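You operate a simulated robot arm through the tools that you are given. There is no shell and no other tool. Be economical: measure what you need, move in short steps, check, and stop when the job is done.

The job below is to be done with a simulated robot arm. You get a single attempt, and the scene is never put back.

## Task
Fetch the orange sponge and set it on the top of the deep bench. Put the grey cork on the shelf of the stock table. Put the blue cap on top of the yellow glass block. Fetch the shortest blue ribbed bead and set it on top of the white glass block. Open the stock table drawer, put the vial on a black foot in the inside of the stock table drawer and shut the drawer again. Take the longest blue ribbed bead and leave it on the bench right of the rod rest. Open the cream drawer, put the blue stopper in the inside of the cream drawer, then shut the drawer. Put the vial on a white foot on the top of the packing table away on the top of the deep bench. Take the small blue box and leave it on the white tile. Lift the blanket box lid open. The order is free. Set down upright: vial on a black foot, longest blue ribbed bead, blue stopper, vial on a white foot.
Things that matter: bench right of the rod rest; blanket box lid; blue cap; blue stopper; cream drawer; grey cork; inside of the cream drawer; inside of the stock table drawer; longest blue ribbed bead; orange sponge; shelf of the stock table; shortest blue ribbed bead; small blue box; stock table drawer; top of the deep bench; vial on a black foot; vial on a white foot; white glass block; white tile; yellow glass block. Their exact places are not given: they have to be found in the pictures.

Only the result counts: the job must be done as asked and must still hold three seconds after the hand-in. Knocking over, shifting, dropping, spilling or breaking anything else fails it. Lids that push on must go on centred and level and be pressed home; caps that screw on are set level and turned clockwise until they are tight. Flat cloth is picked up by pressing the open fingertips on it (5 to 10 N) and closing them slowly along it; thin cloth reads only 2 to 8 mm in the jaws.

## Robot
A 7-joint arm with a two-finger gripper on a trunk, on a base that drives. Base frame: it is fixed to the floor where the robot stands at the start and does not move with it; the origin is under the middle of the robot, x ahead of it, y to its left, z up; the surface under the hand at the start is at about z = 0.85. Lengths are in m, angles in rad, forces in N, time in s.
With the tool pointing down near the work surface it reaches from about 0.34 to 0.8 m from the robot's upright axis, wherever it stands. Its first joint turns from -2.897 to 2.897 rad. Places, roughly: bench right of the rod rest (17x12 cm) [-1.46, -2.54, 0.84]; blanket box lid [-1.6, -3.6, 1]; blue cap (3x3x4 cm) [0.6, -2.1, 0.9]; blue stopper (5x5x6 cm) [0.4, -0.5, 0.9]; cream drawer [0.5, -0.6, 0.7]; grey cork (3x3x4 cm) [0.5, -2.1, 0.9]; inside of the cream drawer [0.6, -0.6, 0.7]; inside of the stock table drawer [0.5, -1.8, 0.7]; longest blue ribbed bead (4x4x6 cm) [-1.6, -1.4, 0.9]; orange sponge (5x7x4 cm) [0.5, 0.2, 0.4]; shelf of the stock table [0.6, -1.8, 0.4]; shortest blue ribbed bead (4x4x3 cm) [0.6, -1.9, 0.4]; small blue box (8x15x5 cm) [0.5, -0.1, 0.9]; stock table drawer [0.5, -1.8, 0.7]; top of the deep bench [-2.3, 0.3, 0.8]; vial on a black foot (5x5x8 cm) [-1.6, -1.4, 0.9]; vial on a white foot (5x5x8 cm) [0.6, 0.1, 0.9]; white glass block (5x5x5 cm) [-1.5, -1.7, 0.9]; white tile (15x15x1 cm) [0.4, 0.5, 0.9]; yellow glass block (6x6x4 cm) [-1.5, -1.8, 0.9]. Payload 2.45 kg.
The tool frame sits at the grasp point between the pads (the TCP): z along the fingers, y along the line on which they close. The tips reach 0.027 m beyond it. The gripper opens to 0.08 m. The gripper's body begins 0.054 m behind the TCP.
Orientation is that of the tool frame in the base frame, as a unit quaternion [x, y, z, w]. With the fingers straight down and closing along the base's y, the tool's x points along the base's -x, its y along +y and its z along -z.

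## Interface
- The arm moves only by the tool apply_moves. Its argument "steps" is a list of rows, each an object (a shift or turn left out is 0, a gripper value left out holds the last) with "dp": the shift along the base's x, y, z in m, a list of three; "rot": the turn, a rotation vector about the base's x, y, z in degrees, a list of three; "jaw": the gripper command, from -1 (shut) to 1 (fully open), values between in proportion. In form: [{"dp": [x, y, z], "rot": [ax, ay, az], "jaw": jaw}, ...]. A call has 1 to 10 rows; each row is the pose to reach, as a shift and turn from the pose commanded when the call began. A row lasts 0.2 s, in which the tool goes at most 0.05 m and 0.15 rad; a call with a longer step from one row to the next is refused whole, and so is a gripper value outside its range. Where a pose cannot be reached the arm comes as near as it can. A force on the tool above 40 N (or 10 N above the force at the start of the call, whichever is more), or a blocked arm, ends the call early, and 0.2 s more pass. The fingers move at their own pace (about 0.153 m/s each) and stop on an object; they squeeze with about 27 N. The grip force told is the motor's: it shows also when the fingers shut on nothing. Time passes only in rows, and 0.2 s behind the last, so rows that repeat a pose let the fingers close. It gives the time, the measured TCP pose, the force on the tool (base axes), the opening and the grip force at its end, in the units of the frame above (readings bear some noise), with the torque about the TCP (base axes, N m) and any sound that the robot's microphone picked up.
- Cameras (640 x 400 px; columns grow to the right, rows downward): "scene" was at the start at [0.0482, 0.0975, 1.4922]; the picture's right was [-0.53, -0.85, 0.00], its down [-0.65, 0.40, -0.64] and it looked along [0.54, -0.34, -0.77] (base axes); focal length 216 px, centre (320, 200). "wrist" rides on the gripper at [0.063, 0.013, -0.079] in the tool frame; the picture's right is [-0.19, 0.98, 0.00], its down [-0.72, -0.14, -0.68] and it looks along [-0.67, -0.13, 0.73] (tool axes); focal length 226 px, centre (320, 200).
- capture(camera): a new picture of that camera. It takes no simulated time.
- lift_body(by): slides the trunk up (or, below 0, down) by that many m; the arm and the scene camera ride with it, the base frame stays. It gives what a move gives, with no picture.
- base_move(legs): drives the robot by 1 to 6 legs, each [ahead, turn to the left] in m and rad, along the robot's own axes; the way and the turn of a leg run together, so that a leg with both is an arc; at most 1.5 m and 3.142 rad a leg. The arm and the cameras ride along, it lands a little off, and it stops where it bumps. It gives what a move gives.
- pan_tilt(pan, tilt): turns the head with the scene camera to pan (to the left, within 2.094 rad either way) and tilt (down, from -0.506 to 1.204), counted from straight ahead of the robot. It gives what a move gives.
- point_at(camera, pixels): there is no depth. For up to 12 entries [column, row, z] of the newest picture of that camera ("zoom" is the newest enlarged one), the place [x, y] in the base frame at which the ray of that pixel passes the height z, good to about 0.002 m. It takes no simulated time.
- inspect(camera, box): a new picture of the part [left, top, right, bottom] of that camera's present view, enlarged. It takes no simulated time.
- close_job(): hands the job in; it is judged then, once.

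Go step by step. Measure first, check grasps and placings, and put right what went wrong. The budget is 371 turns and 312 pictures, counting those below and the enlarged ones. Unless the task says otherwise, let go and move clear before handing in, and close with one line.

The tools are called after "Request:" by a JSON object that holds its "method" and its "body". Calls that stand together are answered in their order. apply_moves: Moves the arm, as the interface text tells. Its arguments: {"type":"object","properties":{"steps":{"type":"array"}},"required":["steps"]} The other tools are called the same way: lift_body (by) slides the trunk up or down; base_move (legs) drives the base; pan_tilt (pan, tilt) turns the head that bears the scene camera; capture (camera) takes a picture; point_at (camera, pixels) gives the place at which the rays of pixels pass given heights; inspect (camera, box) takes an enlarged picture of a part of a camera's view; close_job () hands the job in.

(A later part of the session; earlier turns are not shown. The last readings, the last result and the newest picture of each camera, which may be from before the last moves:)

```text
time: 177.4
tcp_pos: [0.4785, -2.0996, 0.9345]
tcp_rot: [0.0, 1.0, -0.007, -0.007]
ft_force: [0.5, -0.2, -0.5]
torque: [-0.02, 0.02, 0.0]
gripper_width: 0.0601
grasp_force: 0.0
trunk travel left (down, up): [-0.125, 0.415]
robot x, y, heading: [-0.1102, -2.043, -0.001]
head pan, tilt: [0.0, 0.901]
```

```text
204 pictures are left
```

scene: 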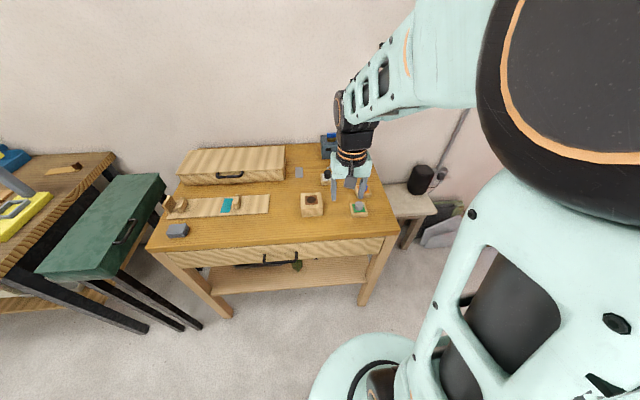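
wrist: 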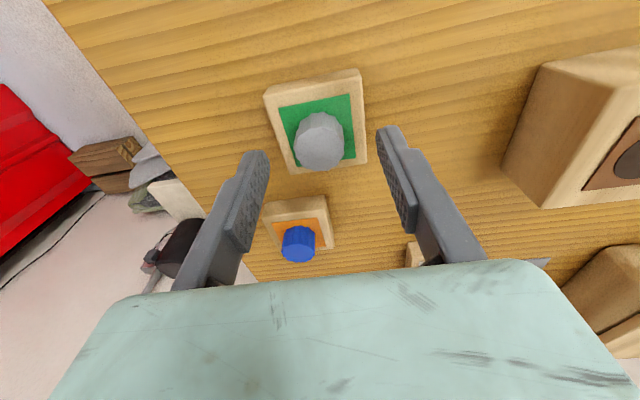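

Request:
{"method": "apply_moves", "body": {"steps": [{"dp": [0.001, -0.001, -0.015], "jaw": 0.3}, {"dp": [0.001, -0.001, -0.022]}]}}

Request:
{"method": "inspect", "body": {"camera": "wrist", "box": [220, 70, 430, 230]}}

Request:
{"method": "inspect", "body": {"camera": "scene", "box": [300, 140, 400, 230]}}

```text
time: 178.0
tcp_pos: [0.479, -2.0991, 0.9117]
tcp_rot: [0.0, 1.0, -0.006, -0.008]
ft_force: [-0.2, 0.5, 0.1]
torque: [0.0, 0.01, 0.02]
gripper_width: 0.0518
grasp_force: 0.1
trunk travel left (down, up): [-0.125, 0.415]
robot x, y, heading: [-0.1109, -2.0428, 0.0]
head pan, tilt: [0.0, 0.901]
```

```text
2.50 times, centred on (325, 150) of wrist
```

zoom: 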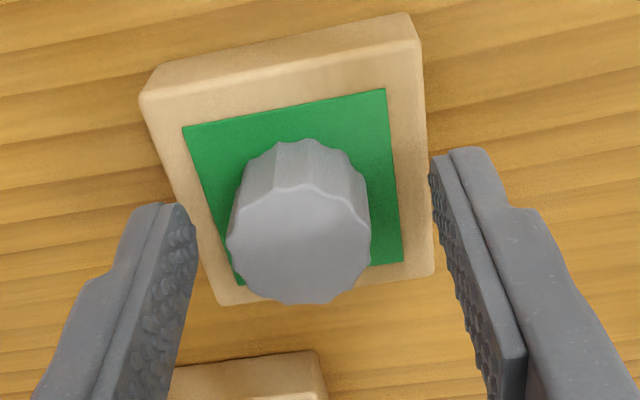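

```text
4.44 times, centred on (350, 185) of scene
```

zoom: 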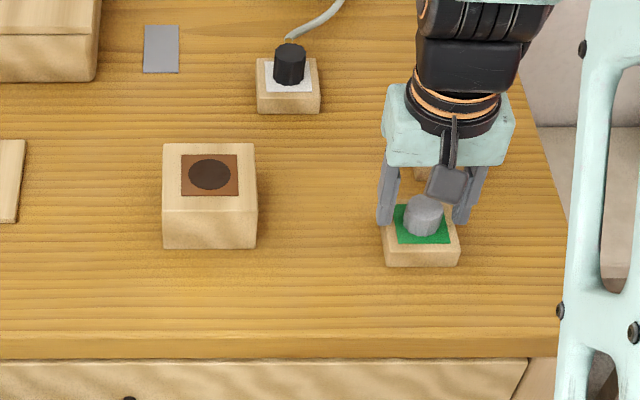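

Request:
{"method": "apply_moves", "body": {"steps": [{"dp": [0, 0, -0.004]}, {"dp": [0, 0, -0.008]}, {"dp": [0, 0, -0.008], "jaw": -0.3}, {"dp": [0, 0, -0.008], "jaw": -1}, {"dp": [0, 0, -0.008], "jaw": -1}]}}

Request:
{"method": "apply_moves", "body": {"steps": [{"dp": [0, 0, 0.01]}, {"dp": [0, 0, 0.03]}, {"dp": [0, 0, 0.06]}, {"dp": [-0.02, 0, 0.1]}]}}

Request:
{"method": "capture", "body": {"camera": "wrist"}}

```text
time: 179.2
tcp_pos: [0.4811, -2.0998, 0.9037]
tcp_rot: [0.0, 1.0, -0.008, -0.006]
ft_force: [0.0, 0.3, 0.6]
torque: [-0.01, 0.0, 0.01]
gripper_width: 0.0268
grasp_force: 26.8
trunk travel left (down, up): [-0.125, 0.415]
robot x, y, heading: [-0.1136, -2.0449, 0.001]
head pan, tilt: [0.0, 0.901]
```

```text
time: 180.2
tcp_pos: [0.4608, -2.0992, 1.0035]
tcp_rot: [0.0, 1.0, -0.007, -0.007]
ft_force: [0.3, 0.1, -1.2]
torque: [-0.02, -0.01, -0.01]
gripper_width: 0.0268
grasp_force: 26.9
trunk travel left (down, up): [-0.125, 0.415]
robot x, y, heading: [-0.1089, -2.0406, -0.001]
head pan, tilt: [0.0, 0.901]
```

```text
201 pictures are left
```

wrist: 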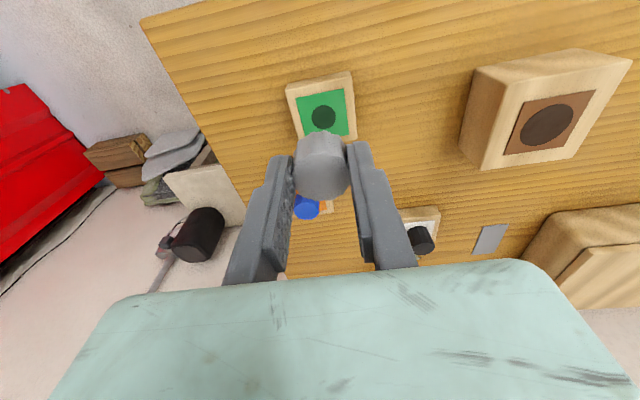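

Cork is out of its hole and held. To place it on the shelf I need a pitched tool: backing the base 0.35 m and lowering the trunk, then testing the pitch.

Request:
{"method": "base_move", "body": {"legs": [[-0.35, 0]]}}

Request:
{"method": "lift_body", "body": {"by": -0.12}}

Request:
{"method": "apply_moves", "body": {"steps": [{"dp": [0.03, 0.01, -0.03], "rot": [0, -8, 0]}, {"dp": [0.06, 0.02, -0.06], "rot": [0, -16, 0]}, {"dp": [0.08, 0.03, -0.1], "rot": [0, -24, 0]}, {"dp": [0.08, 0.04, -0.14], "rot": [0, -32, 0]}, {"dp": [0.08, 0.05, -0.18], "rot": [0, -40, 0]}]}}

```text
time: 182.4
tcp_pos: [0.1181, -2.1013, 1.0032]
tcp_rot: [0.003, 1.0, -0.007, -0.005]
ft_force: [0.4, 0.0, -0.5]
torque: [-0.01, -0.02, 0.01]
gripper_width: 0.0266
grasp_force: 27.3
trunk travel left (down, up): [-0.125, 0.415]
robot x, y, heading: [-0.4569, -2.0437, 0.002]
head pan, tilt: [0.0, 0.901]
```

```text
time: 183.9
tcp_pos: [0.1171, -2.1017, 0.8853]
tcp_rot: [0.002, 1.0, -0.006, -0.006]
ft_force: [0.3, -0.2, 0.0]
torque: [0.02, 0.01, -0.01]
gripper_width: 0.0269
grasp_force: 26.8
trunk travel left (down, up): [-0.005, 0.535]
robot x, y, heading: [-0.4553, -2.0452, -0.001]
head pan, tilt: [0.0, 0.901]
```

```text
time: 185.1
tcp_pos: [0.1987, -2.0505, 0.703]
tcp_rot: [0.004, 0.942, -0.006, 0.336]
ft_force: [-0.3, -0.7, -0.2]
torque: [-0.01, -0.01, 0.01]
gripper_width: 0.0268
grasp_force: 27.0
trunk travel left (down, up): [-0.005, 0.535]
robot x, y, heading: [-0.4529, -2.0392, -0.009]
head pan, tilt: [0.0, 0.901]
```

A 40° pitch works with the trunk low. I'll reduce to 27° (so the cork settles upright) and approach the shelf front at y≈−2.06.

Request:
{"method": "apply_moves", "body": {"steps": [{"dp": [0.01, -0.01, -0.04], "rot": [0, 5, 0]}, {"dp": [0.02, -0.01, -0.08], "rot": [0, 10, 0]}, {"dp": [0.04, -0.01, -0.12], "rot": [0, 13, 0]}, {"dp": [0.06, -0.01, -0.16], "rot": [0, 13, 0]}, {"dp": [0.09, -0.01, -0.19], "rot": [0, 13, 0]}]}}

Request:
{"method": "capture", "body": {"camera": "scene"}}

Request:
{"method": "capture", "body": {"camera": "wrist"}}

```text
time: 186.3
tcp_pos: [0.287, -2.0617, 0.5114]
tcp_rot: [0.003, 0.974, -0.007, 0.228]
ft_force: [-0.6, 0.9, 0.7]
torque: [0.0, 0.0, -0.03]
gripper_width: 0.0268
grasp_force: 27.4
trunk travel left (down, up): [-0.005, 0.535]
robot x, y, heading: [-0.4514, -2.042, -0.004]
head pan, tilt: [0.0, 0.901]
```

```text
200 pictures are left
```

scene: 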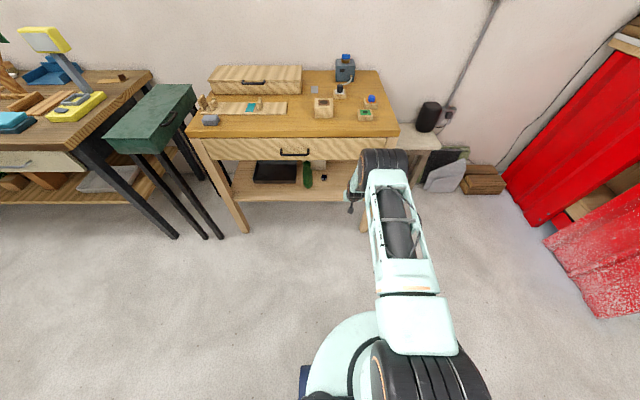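

```text
199 pictures are left
```

wrist: 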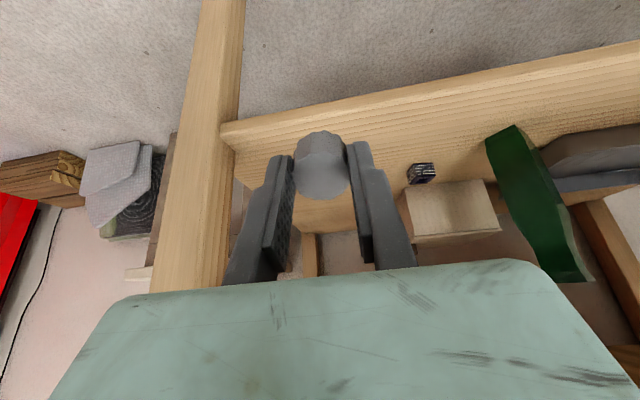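

Clear view of the shelf and post. Moving in to (0.412, −2.036) at hover height.

Request:
{"method": "apply_moves", "body": {"steps": [{"dp": [0.04, 0.015, 0]}, {"dp": [0.08, 0.025, 0]}, {"dp": [0.125, 0.025, 0]}]}}

Request:
{"method": "capture", "body": {"camera": "wrist"}}

Request:
{"method": "inspect", "body": {"camera": "scene", "box": [300, 110, 440, 230]}}

```text
time: 187.1
tcp_pos: [0.402, -2.0357, 0.5201]
tcp_rot: [0.003, 0.973, -0.008, 0.229]
ft_force: [2.4, 0.4, 5.7]
torque: [-0.04, 0.35, -0.02]
gripper_width: 0.027
grasp_force: 27.1
out of reach, approached as far as the arm can: row 3
trunk travel left (down, up): [-0.005, 0.535]
robot x, y, heading: [-0.4507, -2.0417, 0.002]
head pan, tilt: [0.0, 0.901]
```

```text
198 pictures are left
```

wrist: 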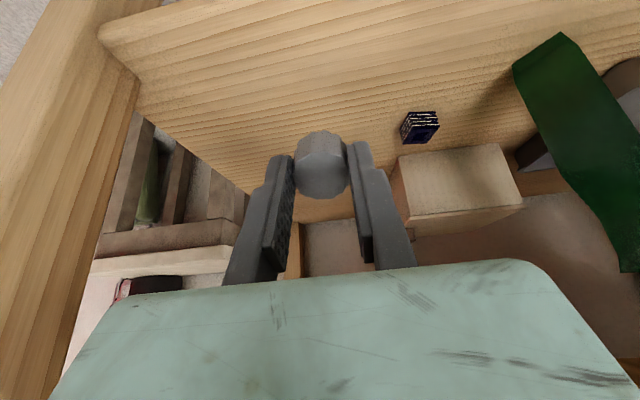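

```text
3.33 times, centred on (370, 170) of scene
```

zoom: 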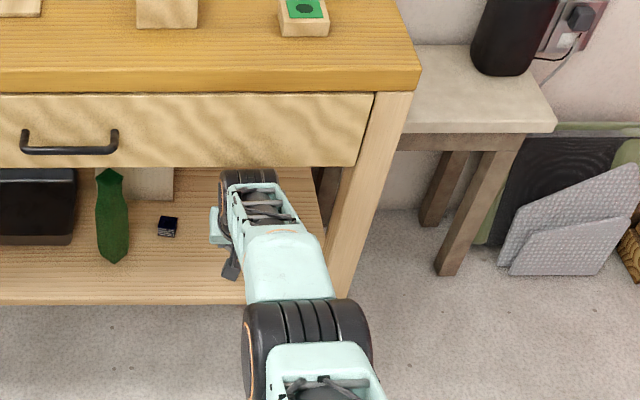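

Request:
{"method": "apply_moves", "body": {"steps": [{"dp": [-0.01, 0, 0]}]}}

```text
time: 187.5
tcp_pos: [0.3877, -2.0355, 0.5128]
tcp_rot: [0.003, 0.974, -0.006, 0.226]
ft_force: [0.2, 0.7, -0.8]
torque: [0.02, -0.05, 0.01]
gripper_width: 0.0267
grasp_force: 27.1
trunk travel left (down, up): [-0.005, 0.535]
robot x, y, heading: [-0.4522, -2.0431, -0.0]
head pan, tilt: [0.0, 0.901]
```

Something touched at x≈0.40. I'll check the shelf's real height by triangulating its front-left corner.

Request:
{"method": "capture", "body": {"camera": "wrist"}}

Request:
{"method": "point_at", "body": {"camera": "scene", "pixels": [[370.5, 182.6, 0.38], [370.5, 182.6, 0.42], [370.5, 182.6, 0.46], [326, 202, 0.38], [326, 202, 0.42], [326, 202, 0.46], [320, 180, 0.4], [320, 180, 0.46]]}}

```text
196 pictures are left
```

wrist: 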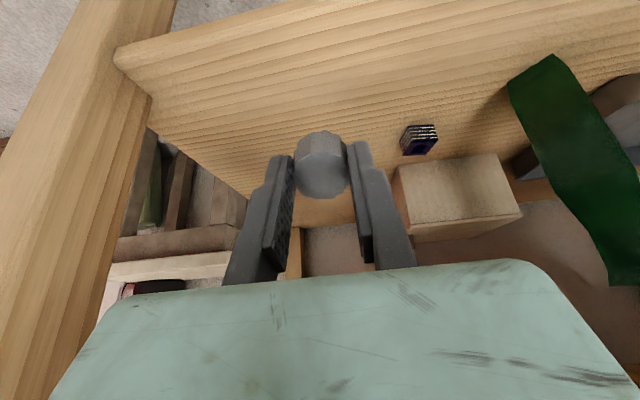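

```text
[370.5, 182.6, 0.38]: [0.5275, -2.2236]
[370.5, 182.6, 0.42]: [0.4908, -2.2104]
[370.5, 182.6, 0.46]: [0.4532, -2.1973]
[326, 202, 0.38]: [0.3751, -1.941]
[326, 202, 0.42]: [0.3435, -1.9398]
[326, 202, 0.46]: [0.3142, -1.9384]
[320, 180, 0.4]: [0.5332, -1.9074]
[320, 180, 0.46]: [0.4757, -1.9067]
```

Request:
{"method": "point_at", "body": {"camera": "wrist", "pixels": [[407, 125, 0.38], [407, 125, 0.42], [407, 125, 0.46], [300, 80, 0.4], [115, 48, 0.38], [115, 48, 0.42], [115, 48, 0.46], [403, 153, 0.42], [403, 153, 0.46], [330, 7, 0.4], [330, 7, 0.42]]}}

Request:
{"method": "inspect", "body": {"camera": "scene", "box": [295, 155, 365, 215]}}

Request:
{"method": "inspect", "body": {"camera": "wrist", "box": [370, 100, 450, 170]}}

```text
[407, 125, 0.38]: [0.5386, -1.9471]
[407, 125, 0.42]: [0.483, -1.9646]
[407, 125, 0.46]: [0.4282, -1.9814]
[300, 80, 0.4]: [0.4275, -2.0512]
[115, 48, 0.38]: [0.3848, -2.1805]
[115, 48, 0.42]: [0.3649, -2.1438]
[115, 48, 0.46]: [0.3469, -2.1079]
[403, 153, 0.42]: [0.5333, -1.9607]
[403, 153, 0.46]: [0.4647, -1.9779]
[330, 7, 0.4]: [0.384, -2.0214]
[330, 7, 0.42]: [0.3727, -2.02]
```

```text
6.67 times, centred on (330, 185) of scene
```

zoom: 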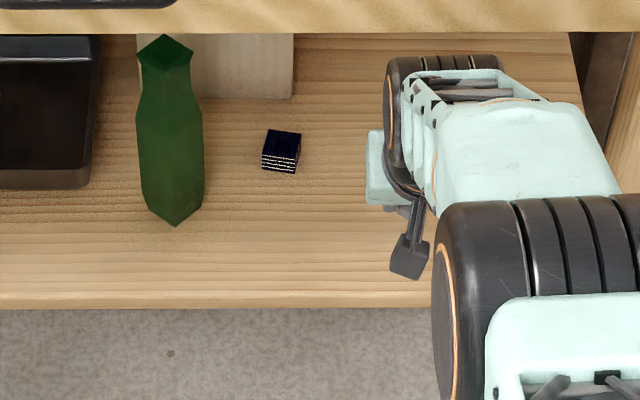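

```text
5.71 times, centred on (410, 135) of wrist
```

zoom: 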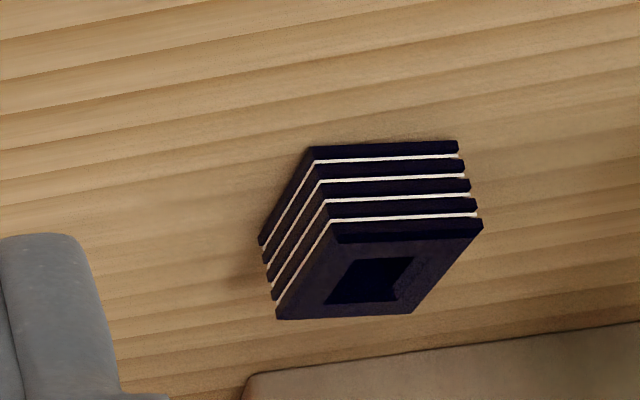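

Request:
{"method": "point_at", "body": {"camera": "wrist", "pixels": [[409.1, 125.7, 0.36], [409.1, 125.7, 0.38], [409.1, 125.7, 0.4], [434, 124.8, 0.36], [434, 124.8, 0.38], [434, 124.8, 0.4]]}}

Request:
{"method": "point_at", "body": {"camera": "scene", "pixels": [[326.5, 181, 0.36], [326.5, 181, 0.38], [326.5, 181, 0.4], [321.3, 180.2, 0.36], [321.3, 180.2, 0.38], [321.3, 180.2, 0.4]]}}

```text
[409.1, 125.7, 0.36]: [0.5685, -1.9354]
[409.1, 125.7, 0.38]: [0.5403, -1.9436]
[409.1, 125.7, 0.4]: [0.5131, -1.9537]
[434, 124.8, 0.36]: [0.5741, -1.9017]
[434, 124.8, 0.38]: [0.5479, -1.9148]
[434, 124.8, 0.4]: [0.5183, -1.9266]
```

```text
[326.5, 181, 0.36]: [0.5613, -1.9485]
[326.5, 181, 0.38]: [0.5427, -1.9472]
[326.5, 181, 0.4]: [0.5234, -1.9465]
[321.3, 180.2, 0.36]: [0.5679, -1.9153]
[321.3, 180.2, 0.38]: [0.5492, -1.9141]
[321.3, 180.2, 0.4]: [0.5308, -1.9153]
```

Shelf surface is at z≈0.38, so the stop was just reach. I'll retract a little and drive 0.1 m closer.

Request:
{"method": "apply_moves", "body": {"steps": [{"dp": [-0.045, 0, 0]}, {"dp": [-0.085, 0, 0]}]}}

Request:
{"method": "base_move", "body": {"legs": [[0.1, 0]]}}

Request:
{"method": "apply_moves", "body": {"steps": [{"dp": [0.015, 0, -0.03]}, {"dp": [0.015, 0, -0.06]}]}}

Request:
{"method": "capture", "body": {"camera": "wrist"}}

Request:
{"method": "inspect", "body": {"camera": "scene", "box": [270, 110, 410, 230]}}

```text
time: 188.1
tcp_pos: [0.306, -2.0346, 0.5155]
tcp_rot: [0.003, 0.974, -0.007, 0.228]
ft_force: [0.0, 0.3, 0.1]
torque: [-0.02, -0.02, 0.02]
gripper_width: 0.0268
grasp_force: 26.7
trunk travel left (down, up): [-0.005, 0.535]
robot x, y, heading: [-0.4523, -2.0436, -0.007]
head pan, tilt: [0.0, 0.901]
```

```text
time: 189.2
tcp_pos: [0.4038, -2.0337, 0.5148]
tcp_rot: [0.002, 0.974, -0.006, 0.228]
ft_force: [0.0, -0.2, 0.3]
torque: [0.03, -0.01, -0.02]
gripper_width: 0.0268
grasp_force: 27.9
trunk travel left (down, up): [-0.005, 0.535]
robot x, y, heading: [-0.3568, -2.0439, -0.002]
head pan, tilt: [0.0, 0.901]
```

```text
time: 189.8
tcp_pos: [0.4199, -2.0308, 0.4545]
tcp_rot: [0.002, 0.974, -0.006, 0.227]
ft_force: [0.4, 0.5, -0.8]
torque: [0.0, 0.01, -0.04]
gripper_width: 0.027
grasp_force: 27.4
trunk travel left (down, up): [-0.005, 0.535]
robot x, y, heading: [-0.3553, -2.0435, 0.0]
head pan, tilt: [0.0, 0.901]
```

```text
193 pictures are left
```

wrist: 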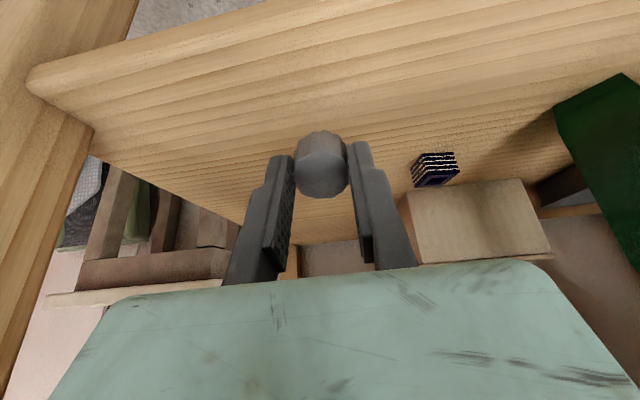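

```text
3.33 times, centred on (340, 170) of scene
```

zoom: 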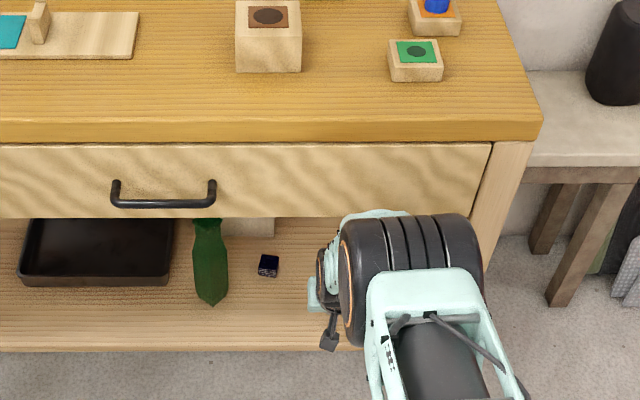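

Request:
{"method": "apply_moves", "body": {"steps": [{"dp": [0, 0, -0.02]}, {"dp": [0, 0, -0.028]}, {"dp": [0, 0, -0.033]}, {"dp": [0, 0, -0.037]}]}}

```text
time: 190.8
tcp_pos: [0.4215, -2.0337, 0.4214]
tcp_rot: [0.002, 0.973, -0.005, 0.231]
ft_force: [-0.9, -0.8, 22.1]
torque: [-0.18, -0.41, -0.12]
gripper_width: 0.0262
grasp_force: 26.8
trunk travel left (down, up): [-0.005, 0.535]
robot x, y, heading: [-0.3526, -2.0431, -0.001]
head pan, tilt: [0.0, 0.901]
```

Contact with the shelf. I'll straighten the tilt by 4°, then release gently and lift away.

Request:
{"method": "apply_moves", "body": {"steps": [{"dp": [0.002, 0, 0.0025], "rot": [0, 2, 0]}, {"dp": [0.003, 0, 0.003], "rot": [0, 4, 0]}, {"dp": [0.003, 0, 0.003], "rot": [0, 4, 0], "jaw": -0.2}, {"dp": [0.003, 0, 0.003], "rot": [0, 4, 0], "jaw": 0.1}, {"dp": [0.003, 0, 0.003], "rot": [0, 4, 0]}, {"dp": [-0.006, 0, 0.025], "rot": [0, 4, 0]}, {"dp": [-0.025, 0, 0.06], "rot": [0, 2, 0]}, {"dp": [-0.05, 0, 0.085], "rot": [0, 0, 0]}]}}

Request:
{"method": "capture", "body": {"camera": "wrist"}}

```text
time: 192.7
tcp_pos: [0.3696, -2.0358, 0.5021]
tcp_rot: [0.003, 0.974, -0.006, 0.227]
ft_force: [0.2, -0.1, 0.1]
torque: [0.02, -0.02, 0.0]
gripper_width: 0.0441
grasp_force: 0.1
trunk travel left (down, up): [-0.005, 0.535]
robot x, y, heading: [-0.3522, -2.0448, 0.002]
head pan, tilt: [0.0, 0.901]
```

```text
191 pictures are left
```

wrist: 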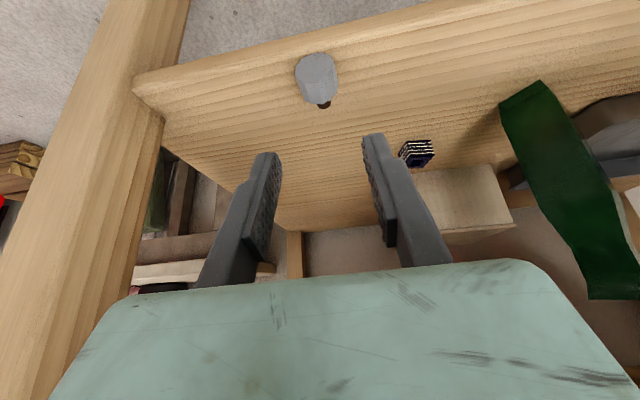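

Request:
{"method": "inspect", "body": {"camera": "wrist", "box": [260, 20, 380, 130]}}

Request:
{"method": "point_at", "body": {"camera": "wrist", "pixels": [[316, 60, 0.39], [324, 106, 0.39], [310, 45, 0.38]]}}

```text
3.64 times, centred on (320, 75) of wrist
```

zoom: 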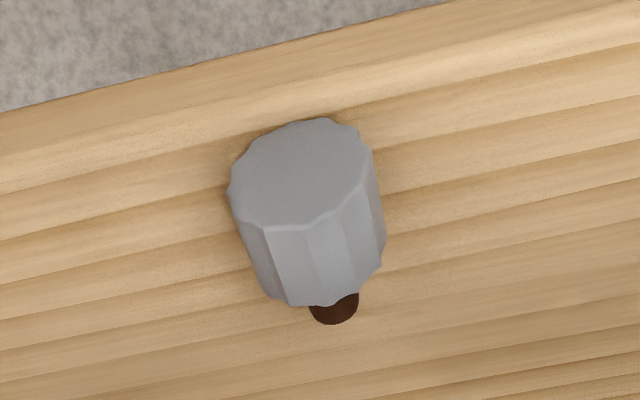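

```text
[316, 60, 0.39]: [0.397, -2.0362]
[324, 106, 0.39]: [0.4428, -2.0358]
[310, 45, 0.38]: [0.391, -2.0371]
```

Cork rests fully on the shelf (x 0.40–0.44). Withdrawing the arm, then shifting base north to face the drawer handle.

Request:
{"method": "apply_moves", "body": {"steps": [{"dp": [-0.04, 0, 0.02]}, {"dp": [-0.085, 0, 0.04]}, {"dp": [-0.12, 0, 0.07]}, {"dp": [-0.15, 0, 0.11]}, {"dp": [-0.17, 0, 0.15]}, {"dp": [-0.18, 0, 0.195]}, {"dp": [-0.18, 0, 0.24]}, {"dp": [-0.18, 0, 0.285]}, {"dp": [-0.18, 0, 0.33]}, {"dp": [-0.18, 0, 0.36]}]}}

Request:
{"method": "base_move", "body": {"legs": [[0, 1.57], [0.24, 0], [0, -1.57]]}}

Request:
{"method": "capture", "body": {"camera": "wrist"}}

```text
time: 194.8
tcp_pos: [0.1873, -2.0336, 0.8627]
tcp_rot: [0.002, 0.974, -0.007, 0.227]
ft_force: [-0.3, 0.8, 1.1]
torque: [-0.02, -0.01, 0.0]
gripper_width: 0.0438
grasp_force: 0.2
trunk travel left (down, up): [-0.005, 0.535]
robot x, y, heading: [-0.3534, -2.0452, -0.004]
head pan, tilt: [0.0, 0.901]
```

```text
time: 204.5
tcp_pos: [0.1895, -1.7889, 0.8623]
tcp_rot: [0.003, 0.974, -0.006, 0.227]
ft_force: [0.2, 0.1, 0.1]
torque: [-0.03, -0.03, -0.02]
gripper_width: 0.044
grasp_force: 0.0
trunk travel left (down, up): [-0.005, 0.535]
robot x, y, heading: [-0.3537, -1.7975, -0.003]
head pan, tilt: [0.0, 0.901]
```

```text
189 pictures are left
```

wrist: 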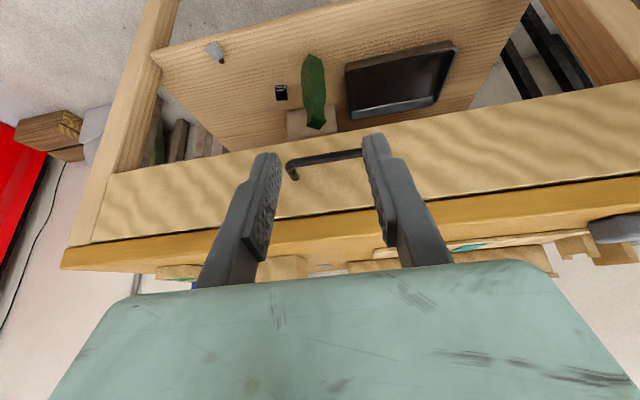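

Request:
{"method": "inspect", "body": {"camera": "wrist", "box": [260, 120, 400, 230]}}

Request:
{"method": "point_at", "body": {"camera": "wrist", "pixels": [[330, 156, 0.72], [330, 156, 0.74], [330, 156, 0.76], [290, 163, 0.72], [290, 163, 0.74], [290, 163, 0.76], [296, 179, 0.74], [340, 208, 0.82]]}}

```text
3.64 times, centred on (330, 175) of wrist
```

zoom: 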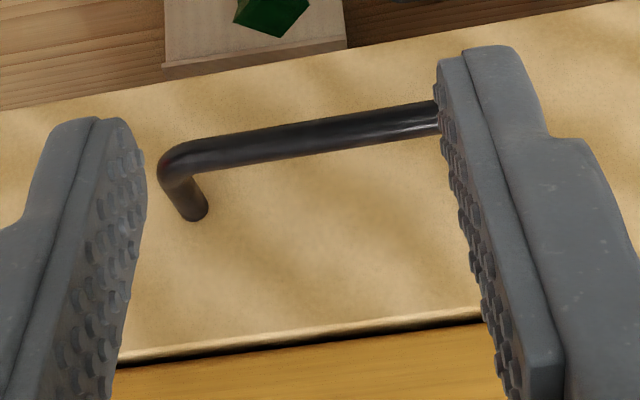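

```text
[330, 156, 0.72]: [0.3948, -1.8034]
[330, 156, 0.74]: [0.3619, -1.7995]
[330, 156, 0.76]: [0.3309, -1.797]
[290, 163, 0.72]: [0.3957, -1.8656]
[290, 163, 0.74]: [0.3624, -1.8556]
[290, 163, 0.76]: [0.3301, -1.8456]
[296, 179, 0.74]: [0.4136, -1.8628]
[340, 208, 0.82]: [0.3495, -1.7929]
```

Handle bar is at about (0.357, z 0.742), drawer front ≈0.395. I'll tilt to 36°, close the fingers, and hook behind the bar.

Request:
{"method": "apply_moves", "body": {"steps": [{"dp": [0.04, -0.003, 0.0], "rot": [0, -5, 0], "jaw": -1}, {"dp": [0.08, -0.006, -0.01], "rot": [0, -10, 0]}, {"dp": [0.115, -0.006, -0.03], "rot": [0, -10, 0]}, {"dp": [0.135, -0.006, -0.058], "rot": [0, -10, 0]}]}}

Request:
{"method": "capture", "body": {"camera": "wrist"}}

Request:
{"method": "capture", "body": {"camera": "scene"}}

```text
time: 205.5
tcp_pos: [0.3235, -1.7962, 0.8029]
tcp_rot: [0.004, 0.95, -0.007, 0.312]
ft_force: [-0.9, 0.6, -0.2]
torque: [0.04, -0.06, -0.02]
gripper_width: 0.0
grasp_force: 27.3
trunk travel left (down, up): [-0.005, 0.535]
robot x, y, heading: [-0.3511, -1.7984, -0.002]
head pan, tilt: [0.0, 0.901]
```

```text
187 pictures are left
```

wrist: 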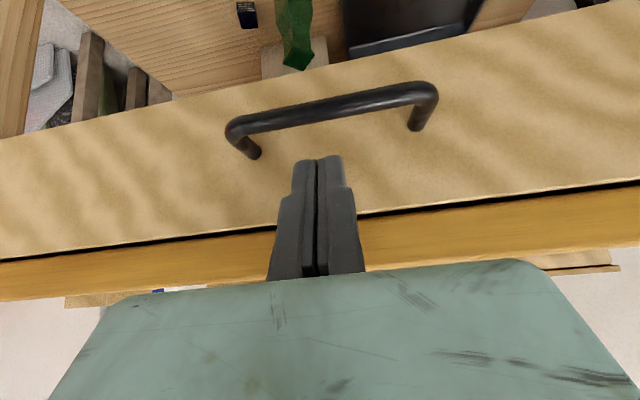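

```text
186 pictures are left
```

scene: 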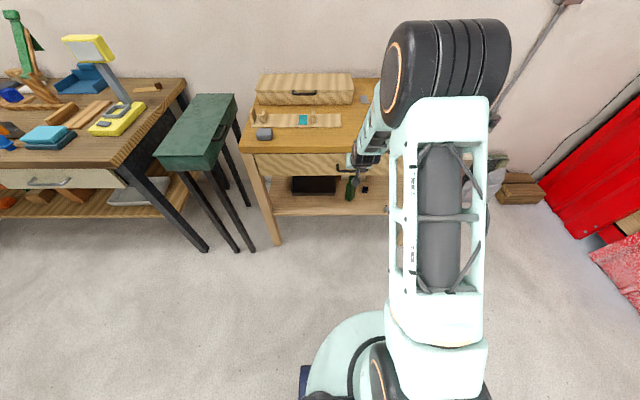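

Request:
{"method": "point_at", "body": {"camera": "wrist", "pixels": [[329, 96, 0.742], [332, 111, 0.742], [253, 155, 0.742], [416, 127, 0.742], [230, 130, 0.742], [436, 95, 0.742], [329, 104, 0.73], [329, 104, 0.75], [400, 205, 0.8], [400, 230, 0.85]]}}

```text
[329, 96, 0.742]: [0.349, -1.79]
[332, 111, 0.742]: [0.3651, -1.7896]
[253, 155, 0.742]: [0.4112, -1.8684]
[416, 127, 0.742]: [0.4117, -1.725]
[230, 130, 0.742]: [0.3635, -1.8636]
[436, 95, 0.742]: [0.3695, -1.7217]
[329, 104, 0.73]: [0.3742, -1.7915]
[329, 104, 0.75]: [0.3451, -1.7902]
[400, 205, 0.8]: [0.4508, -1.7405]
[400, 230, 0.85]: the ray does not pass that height
```

Refined: bar centre ≈(0.345, z 0.75), drawer front ≈0.393. Moving forward over the bar, then down behind it.

Request:
{"method": "apply_moves", "body": {"steps": [{"dp": [0.015, 0.001, 0]}, {"dp": [0.03, 0.001, 0]}, {"dp": [0.035, 0.001, -0.02]}, {"dp": [0.035, 0.001, -0.042]}]}}

Request:
{"method": "capture", "body": {"camera": "wrist"}}

```text
time: 206.5
tcp_pos: [0.3588, -1.7939, 0.7617]
tcp_rot: [0.004, 0.95, -0.007, 0.312]
ft_force: [-0.8, 0.0, -0.3]
torque: [-0.01, 0.0, -0.02]
gripper_width: 0.0
grasp_force: 27.4
trunk travel left (down, up): [-0.005, 0.535]
robot x, y, heading: [-0.3506, -1.8012, -0.002]
head pan, tilt: [0.0, 0.901]
```

```text
185 pictures are left
```

wrist: 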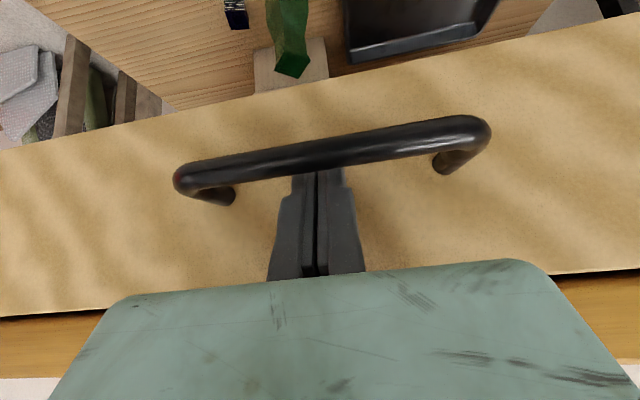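

Fingertips are behind the bar. Pulling the drawer toward me.

Request:
{"method": "apply_moves", "body": {"steps": [{"dp": [-0.015, 0, 0]}, {"dp": [-0.03, 0, 0]}, {"dp": [-0.05, 0, 0]}, {"dp": [-0.07, 0, 0]}, {"dp": [-0.09, 0, 0]}]}}

Request:
{"method": "capture", "body": {"camera": "wrist"}}

```text
time: 207.7
tcp_pos: [0.2691, -1.796, 0.7618]
tcp_rot: [0.003, 0.95, -0.006, 0.311]
ft_force: [0.6, 0.4, 0.3]
torque: [0.03, 0.09, 0.0]
gripper_width: 0.0
grasp_force: 29.9
trunk travel left (down, up): [-0.005, 0.535]
robot x, y, heading: [-0.3494, -1.7956, -0.005]
head pan, tilt: [0.0, 0.901]
```

```text
184 pictures are left
```

wrist: 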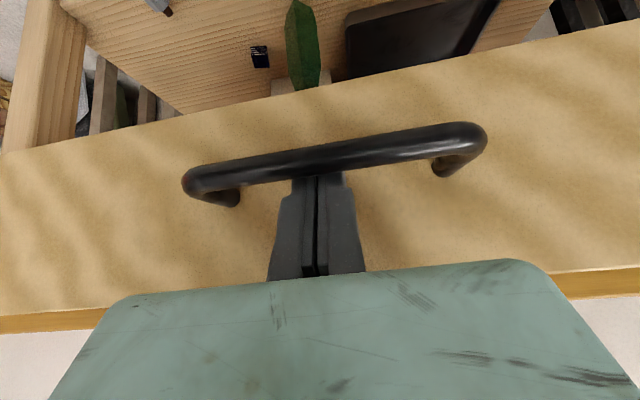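

The drawer follows. Pulling another 0.12 m.

Request:
{"method": "apply_moves", "body": {"steps": [{"dp": [-0.02, 0, 0]}, {"dp": [-0.045, 0, 0]}, {"dp": [-0.07, 0, 0]}, {"dp": [-0.095, 0, 0]}, {"dp": [-0.12, 0, 0]}]}}

Request:
{"method": "capture", "body": {"camera": "wrist"}}

Request:
{"method": "capture", "body": {"camera": "scene"}}

```text
time: 208.9
tcp_pos: [0.1477, -1.7926, 0.7624]
tcp_rot: [0.005, 0.951, -0.007, 0.31]
ft_force: [0.5, 0.2, 0.4]
torque: [-0.03, -0.01, 0.04]
gripper_width: 0.0001
grasp_force: 29.8
trunk travel left (down, up): [-0.005, 0.535]
robot x, y, heading: [-0.3516, -1.7958, -0.003]
head pan, tilt: [0.0, 0.901]
```

```text
183 pictures are left
```

wrist: 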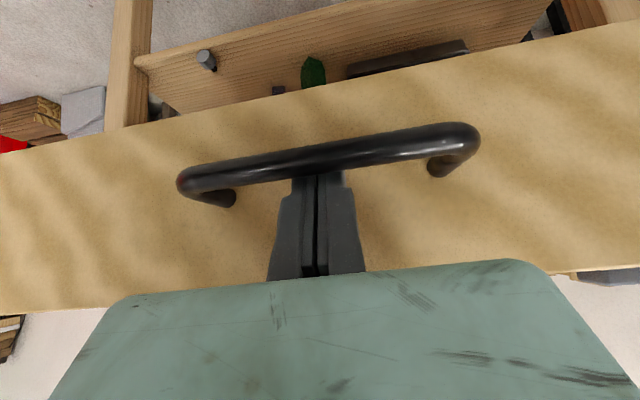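

```text
182 pictures are left
```

scene: 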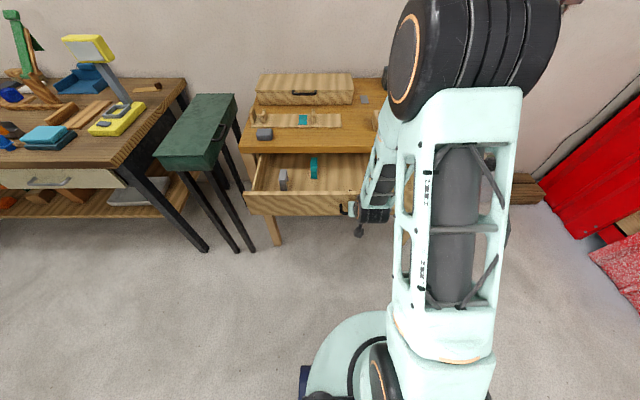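

Drawer is open about 0.2 m. Lifting the fingers out and straightening the hand.

Request:
{"method": "apply_moves", "body": {"steps": [{"dp": [0.012, 0, 0]}, {"dp": [0.012, 0, 0.03]}, {"dp": [0.005, 0, 0.07], "rot": [0, 5, 0]}, {"dp": [-0.01, 0, 0.11], "rot": [0, 12, 0]}, {"dp": [-0.02, 0, 0.15], "rot": [0, 20, 0]}, {"dp": [-0.02, 0, 0.19], "rot": [0, 28, 0]}, {"dp": [-0.02, 0, 0.23], "rot": [0, 35.5, 0]}]}}

Request:
{"method": "lift_body", "body": {"by": 0.12}}

Request:
{"method": "capture", "body": {"camera": "wrist"}}

```text
time: 210.5
tcp_pos: [0.1313, -1.7947, 0.9936]
tcp_rot: [0.001, 1.0, -0.008, 0.006]
ft_force: [0.1, 0.3, 0.2]
torque: [0.01, 0.02, -0.01]
gripper_width: 0.0001
grasp_force: 30.0
trunk travel left (down, up): [-0.005, 0.535]
robot x, y, heading: [-0.3479, -1.7996, -0.003]
head pan, tilt: [0.0, 0.901]
```

```text
time: 212.0
tcp_pos: [0.1313, -1.794, 1.1126]
tcp_rot: [0.002, 1.0, -0.007, 0.006]
ft_force: [0.2, -0.2, 0.8]
torque: [0.01, 0.01, -0.02]
gripper_width: 0.0
grasp_force: 29.7
trunk travel left (down, up): [-0.125, 0.415]
robot x, y, heading: [-0.3516, -1.7992, -0.007]
head pan, tilt: [0.0, 0.901]
```

```text
181 pictures are left
```

wrist: 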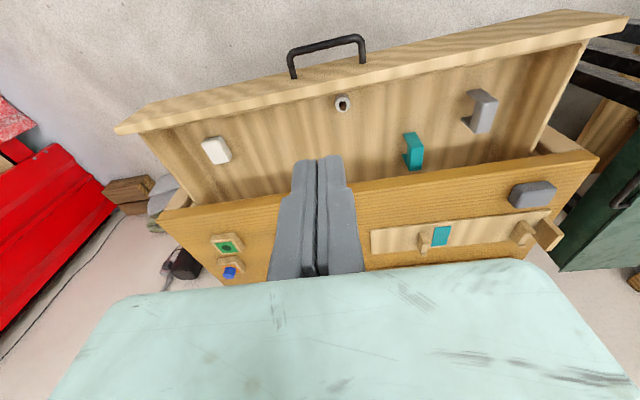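

Request:
{"method": "point_at", "body": {"camera": "wrist", "pixels": [[280, 125, 0.68], [375, 125, 0.68], [343, 108, 0.68], [218, 160, 0.68], [412, 168, 0.68], [478, 130, 0.68], [150, 135, 0.76], [580, 42, 0.76], [340, 190, 0.85], [330, 75, 0.76]]}}

Request:
{"method": "base_move", "body": {"legs": [[0, -1.1], [0.56, 0], [0, 1.1]]}}

Request:
{"method": "capture", "body": {"camera": "wrist"}}

```text
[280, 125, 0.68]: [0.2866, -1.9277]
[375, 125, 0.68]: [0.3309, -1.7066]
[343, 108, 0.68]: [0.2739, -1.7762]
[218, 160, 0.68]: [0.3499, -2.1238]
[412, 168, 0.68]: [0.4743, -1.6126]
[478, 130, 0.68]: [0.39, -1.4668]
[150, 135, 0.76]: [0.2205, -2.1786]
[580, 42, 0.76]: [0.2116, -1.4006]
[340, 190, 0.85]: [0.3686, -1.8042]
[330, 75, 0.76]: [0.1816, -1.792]
```

```text
time: 220.9
tcp_pos: [0.384, -2.2968, 1.1131]
tcp_rot: [0.001, 1.0, -0.007, 0.007]
ft_force: [0.5, 0.4, 0.6]
torque: [0.05, 0.02, 0.02]
gripper_width: 0.0
grasp_force: 29.6
trunk travel left (down, up): [-0.125, 0.415]
robot x, y, heading: [-0.0992, -2.3005, -0.0]
head pan, tilt: [0.0, 0.901]
```

```text
180 pictures are left
```

wrist: 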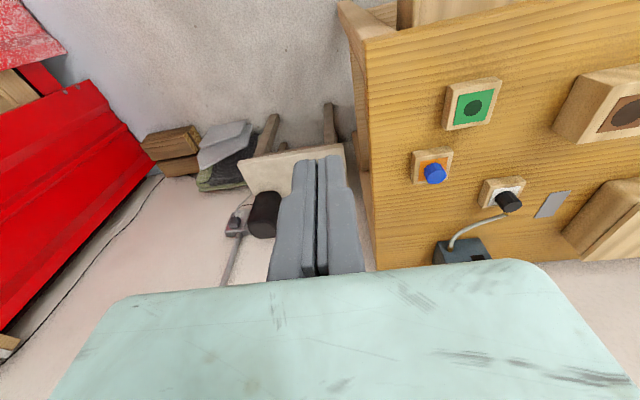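

Free spot in the drawer is near (0.28, −1.93). Now moving over the blue cap.

Request:
{"method": "apply_moves", "body": {"steps": [{"dp": [0.035, 0.03, 0], "jaw": 0.3}, {"dp": [0.07, 0.06, 0]}, {"dp": [0.105, 0.09, 0]}, {"dp": [0.14, 0.12, 0]}, {"dp": [0.175, 0.15, -0.01]}, {"dp": [0.187, 0.157, -0.055]}, {"dp": [0.187, 0.157, -0.1]}, {"dp": [0.187, 0.157, -0.14]}]}}

Request:
{"method": "capture", "body": {"camera": "wrist"}}

```text
time: 222.7
tcp_pos: [0.5701, -2.1381, 0.9728]
tcp_rot: [0.001, 1.0, -0.009, 0.006]
ft_force: [0.0, -0.2, 0.0]
torque: [-0.05, 0.05, 0.0]
gripper_width: 0.0517
grasp_force: 0.0
trunk travel left (down, up): [-0.125, 0.415]
robot x, y, heading: [-0.0975, -2.3018, -0.003]
head pan, tilt: [0.0, 0.901]
```

```text
179 pictures are left
```

wrist: 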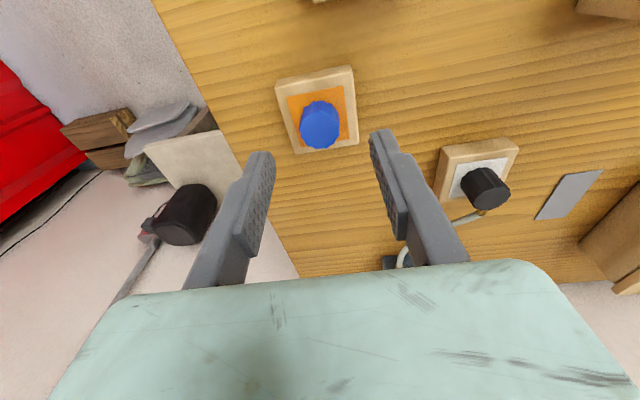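

Request:
{"method": "apply_moves", "body": {"steps": [{"dp": [0.006, 0.0015, -0.03]}, {"dp": [0.006, 0.0015, -0.058]}]}}

Request:
{"method": "inspect", "body": {"camera": "wrist", "box": [220, 70, 430, 230]}}

```text
time: 223.3
tcp_pos: [0.5766, -2.137, 0.9142]
tcp_rot: [0.002, 1.0, -0.007, 0.007]
ft_force: [0.6, -1.3, 0.5]
torque: [0.02, 0.01, -0.01]
gripper_width: 0.0521
grasp_force: 0.0
trunk travel left (down, up): [-0.125, 0.415]
robot x, y, heading: [-0.0992, -2.3007, 0.004]
head pan, tilt: [0.0, 0.901]
```

```text
2.50 times, centred on (325, 150) of wrist
```

zoom: 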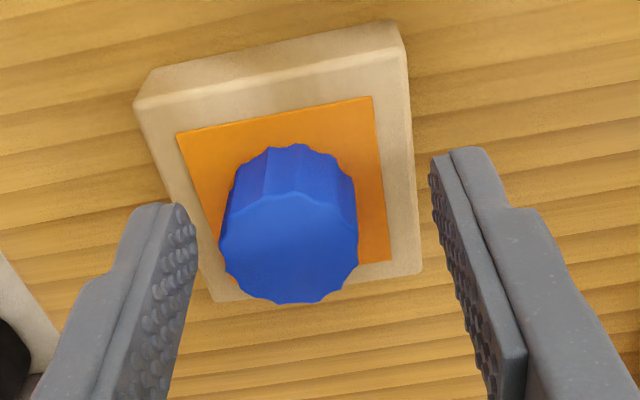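

Request:
{"method": "apply_moves", "body": {"steps": [{"dp": [0, -0.002, -0.005]}, {"dp": [0, -0.002, -0.0105]}, {"dp": [0, -0.002, -0.0105], "jaw": -0.3}, {"dp": [0, -0.002, -0.0105], "jaw": -1}, {"dp": [0, -0.002, -0.0105], "jaw": -1}, {"dp": [0, -0.002, 0.0]}, {"dp": [0, -0.002, 0.02]}, {"dp": [0, -0.002, 0.06]}, {"dp": [-0.02, -0.002, 0.1]}]}}

Request:
{"method": "capture", "body": {"camera": "wrist"}}

```text
time: 225.3
tcp_pos: [0.5579, -2.1379, 1.0153]
tcp_rot: [0.001, 1.0, -0.006, 0.007]
ft_force: [-0.2, 0.3, -0.4]
torque: [0.02, 0.04, -0.03]
gripper_width: 0.0277
grasp_force: 26.5
trunk travel left (down, up): [-0.125, 0.415]
robot x, y, heading: [-0.1016, -2.3017, 0.002]
head pan, tilt: [0.0, 0.901]
```

```text
177 pictures are left
```

wrist: 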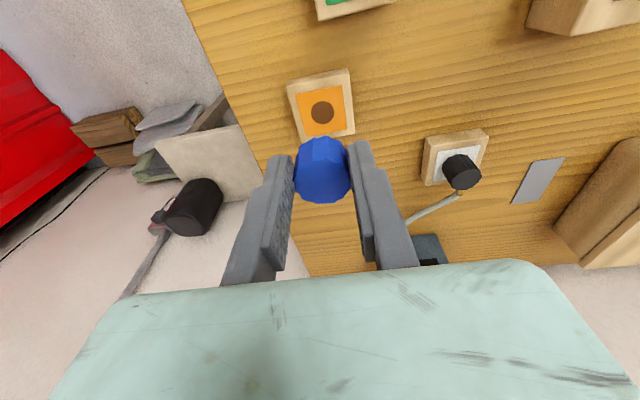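

Cap held (2.8 cm). Retracting, then driving to the grey table's east side near the glass blocks.

Request:
{"method": "apply_moves", "body": {"steps": [{"dp": [-0.045, -0.01, 0.01]}, {"dp": [-0.09, -0.03, 0.04]}, {"dp": [-0.13, -0.05, 0.06]}, {"dp": [-0.17, -0.07, 0.08]}, {"dp": [-0.2, -0.1, 0.1]}]}}

Request:
{"method": "base_move", "body": {"legs": [[-0.4, 0], [0, 2.163], [0.63, 0], [0, 0.98]]}}

Request:
{"method": "pan_tilt", "body": {"pan": 0.0, "tilt": 0.7}}

Request:
{"method": "capture", "body": {"camera": "scene"}}

Request:
{"method": "capture", "body": {"camera": "wrist"}}

```text
refused: row 2 steps farther than a row can; nothing moved
```

```text
time: 238.7
tcp_pos: [-1.5027, -1.9611, 1.015]
tcp_rot: [1.0, 0.003, -0.007, -0.007]
ft_force: [0.3, 0.1, 0.1]
torque: [-0.01, -0.02, 0.01]
gripper_width: 0.0273
grasp_force: 26.8
trunk travel left (down, up): [-0.125, 0.415]
robot x, y, heading: [-0.8495, -1.7915, -3.136]
head pan, tilt: [0.0, 0.901]
```

```text
time: 239.4
tcp_pos: [-1.5007, -1.9627, 1.0144]
tcp_rot: [1.0, 0.004, -0.006, -0.007]
ft_force: [0.2, -0.5, -0.7]
torque: [0.02, -0.02, -0.05]
gripper_width: 0.0269
grasp_force: 27.5
trunk travel left (down, up): [-0.125, 0.415]
robot x, y, heading: [-0.8472, -1.7931, -3.135]
head pan, tilt: [0.0, 0.7]
```

```text
176 pictures are left
```

scene: 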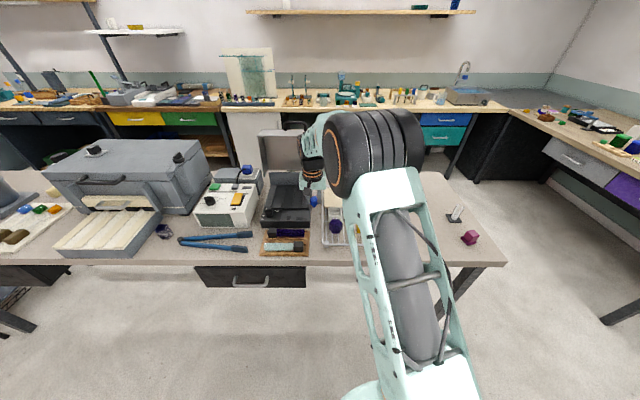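

```text
175 pictures are left
```

wrist: 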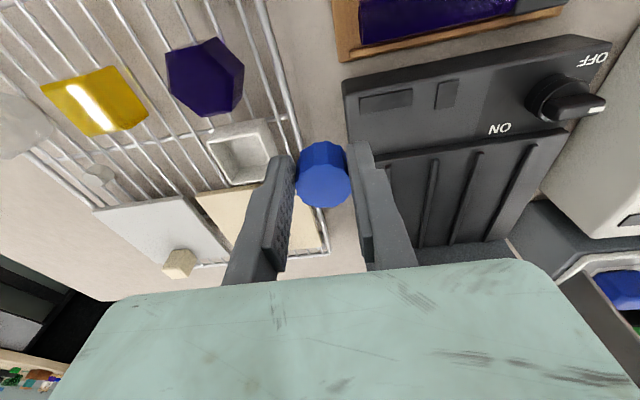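

The arm retraction was refused again, but no contact occurred. I'll raise the arm now and look at the glass blocks on the wire rack.

Request:
{"method": "apply_moves", "body": {"steps": [{"dp": [0.01, 0.01, 0.04]}, {"dp": [0.03, 0.03, 0.08]}, {"dp": [0.05, 0.06, 0.11]}, {"dp": [0.07, 0.1, 0.12]}, {"dp": [0.09, 0.145, 0.12]}, {"dp": [0.1, 0.17, 0.12]}]}}

Request:
{"method": "capture", "body": {"camera": "wrist"}}

```text
time: 240.8
tcp_pos: [-1.4007, -1.7922, 1.1371]
tcp_rot: [1.0, 0.004, -0.007, -0.007]
ft_force: [-0.8, -0.3, -0.5]
torque: [-0.01, -0.03, 0.02]
gripper_width: 0.0269
grasp_force: 26.9
trunk travel left (down, up): [-0.125, 0.415]
robot x, y, heading: [-0.8469, -1.7918, -3.133]
head pan, tilt: [0.0, 0.7]
```

```text
174 pictures are left
```

wrist: 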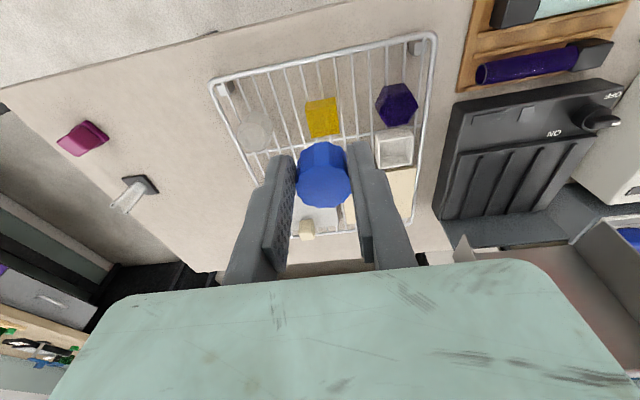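

Request:
{"method": "inspect", "body": {"camera": "wrist", "box": [200, 30, 440, 190]}}

Request:
{"method": "inspect", "body": {"camera": "scene", "box": [280, 170, 500, 270]}}

```text
2.50 times, centred on (320, 110) of wrist
```

zoom: 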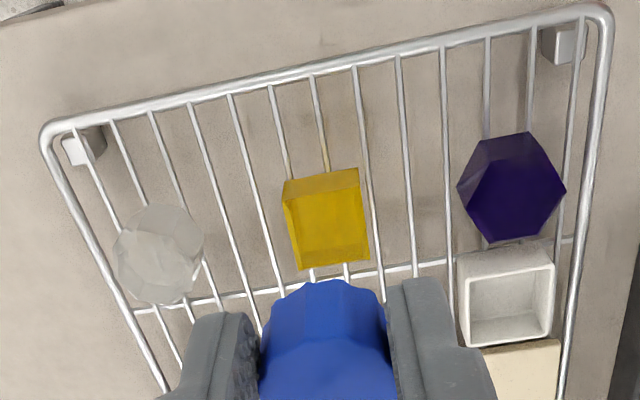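

```text
2.91 times, centred on (390, 220) of scene
```

zoom: 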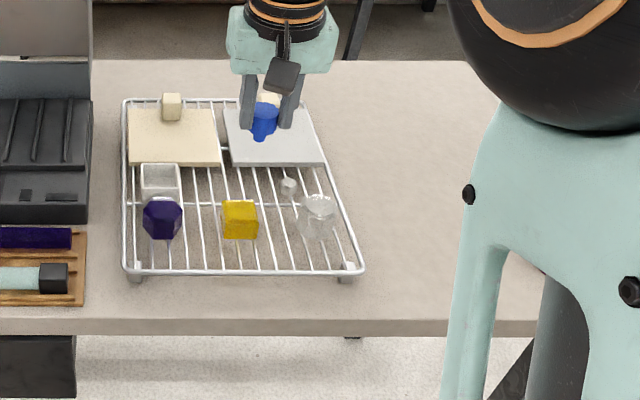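

Request:
{"method": "inspect", "body": {"camera": "scene", "box": [350, 170, 400, 205]}}

Request:
{"method": "inspect", "body": {"camera": "wrist", "box": [230, 60, 330, 140]}}

```text
11.43 times, centred on (375, 188) of scene
```

zoom: 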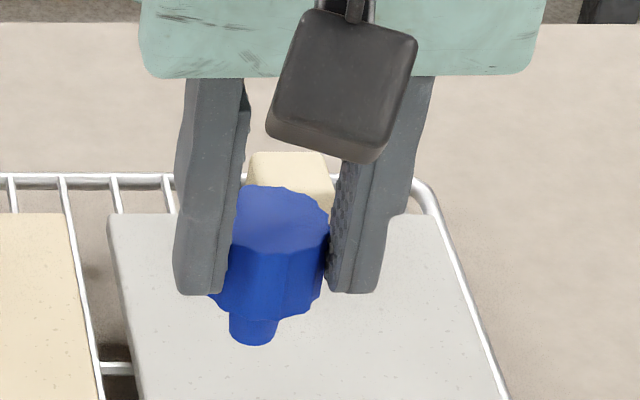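

```text
5.00 times, centred on (280, 100) of wrist
```

zoom: 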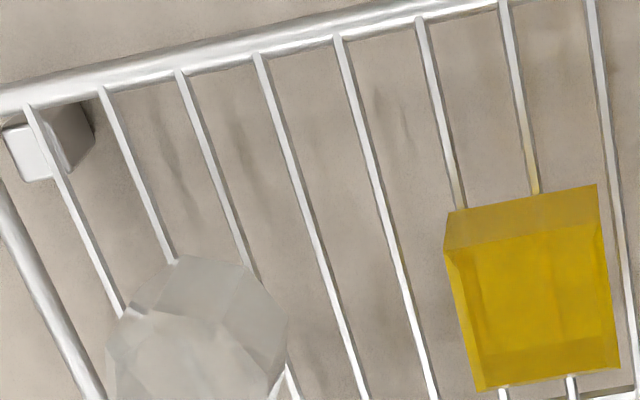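

The cap has a short stem, so it must be set down level. I'll measure the yellow block's top precisely with both cameras.

Request:
{"method": "inspect", "body": {"camera": "scene", "box": [340, 205, 390, 240]}}

Request:
{"method": "point_at", "body": {"camera": "wrist", "pixels": [[305.4, 110.4, 0.9], [336.4, 104.4, 0.9], [340, 133.2, 0.9], [311.6, 138.4, 0.9], [305.4, 110.4, 0.92], [336.4, 104.4, 0.92], [340, 133.2, 0.92], [311.6, 138.4, 0.92], [305, 103, 0.87], [335.4, 97, 0.87]]}}

```text
11.43 times, centred on (365, 222) of scene
```

zoom: 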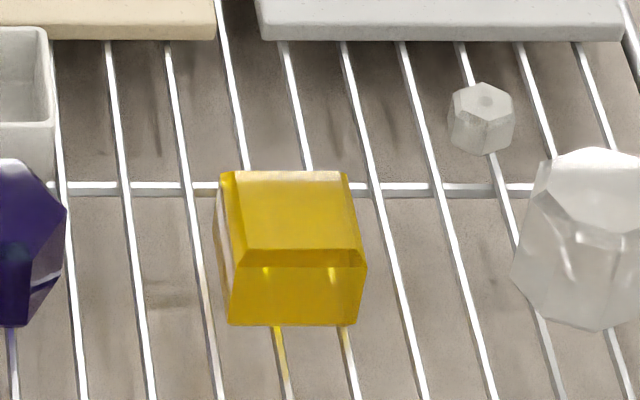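

```text
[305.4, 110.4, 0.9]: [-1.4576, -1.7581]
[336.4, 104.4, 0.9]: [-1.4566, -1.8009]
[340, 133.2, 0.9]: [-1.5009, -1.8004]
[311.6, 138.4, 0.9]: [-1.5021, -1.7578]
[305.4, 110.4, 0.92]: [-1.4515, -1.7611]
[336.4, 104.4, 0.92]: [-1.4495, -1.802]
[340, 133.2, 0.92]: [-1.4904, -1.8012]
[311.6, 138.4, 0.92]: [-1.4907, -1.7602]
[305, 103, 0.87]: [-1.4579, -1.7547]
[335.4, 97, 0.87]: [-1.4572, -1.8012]
```

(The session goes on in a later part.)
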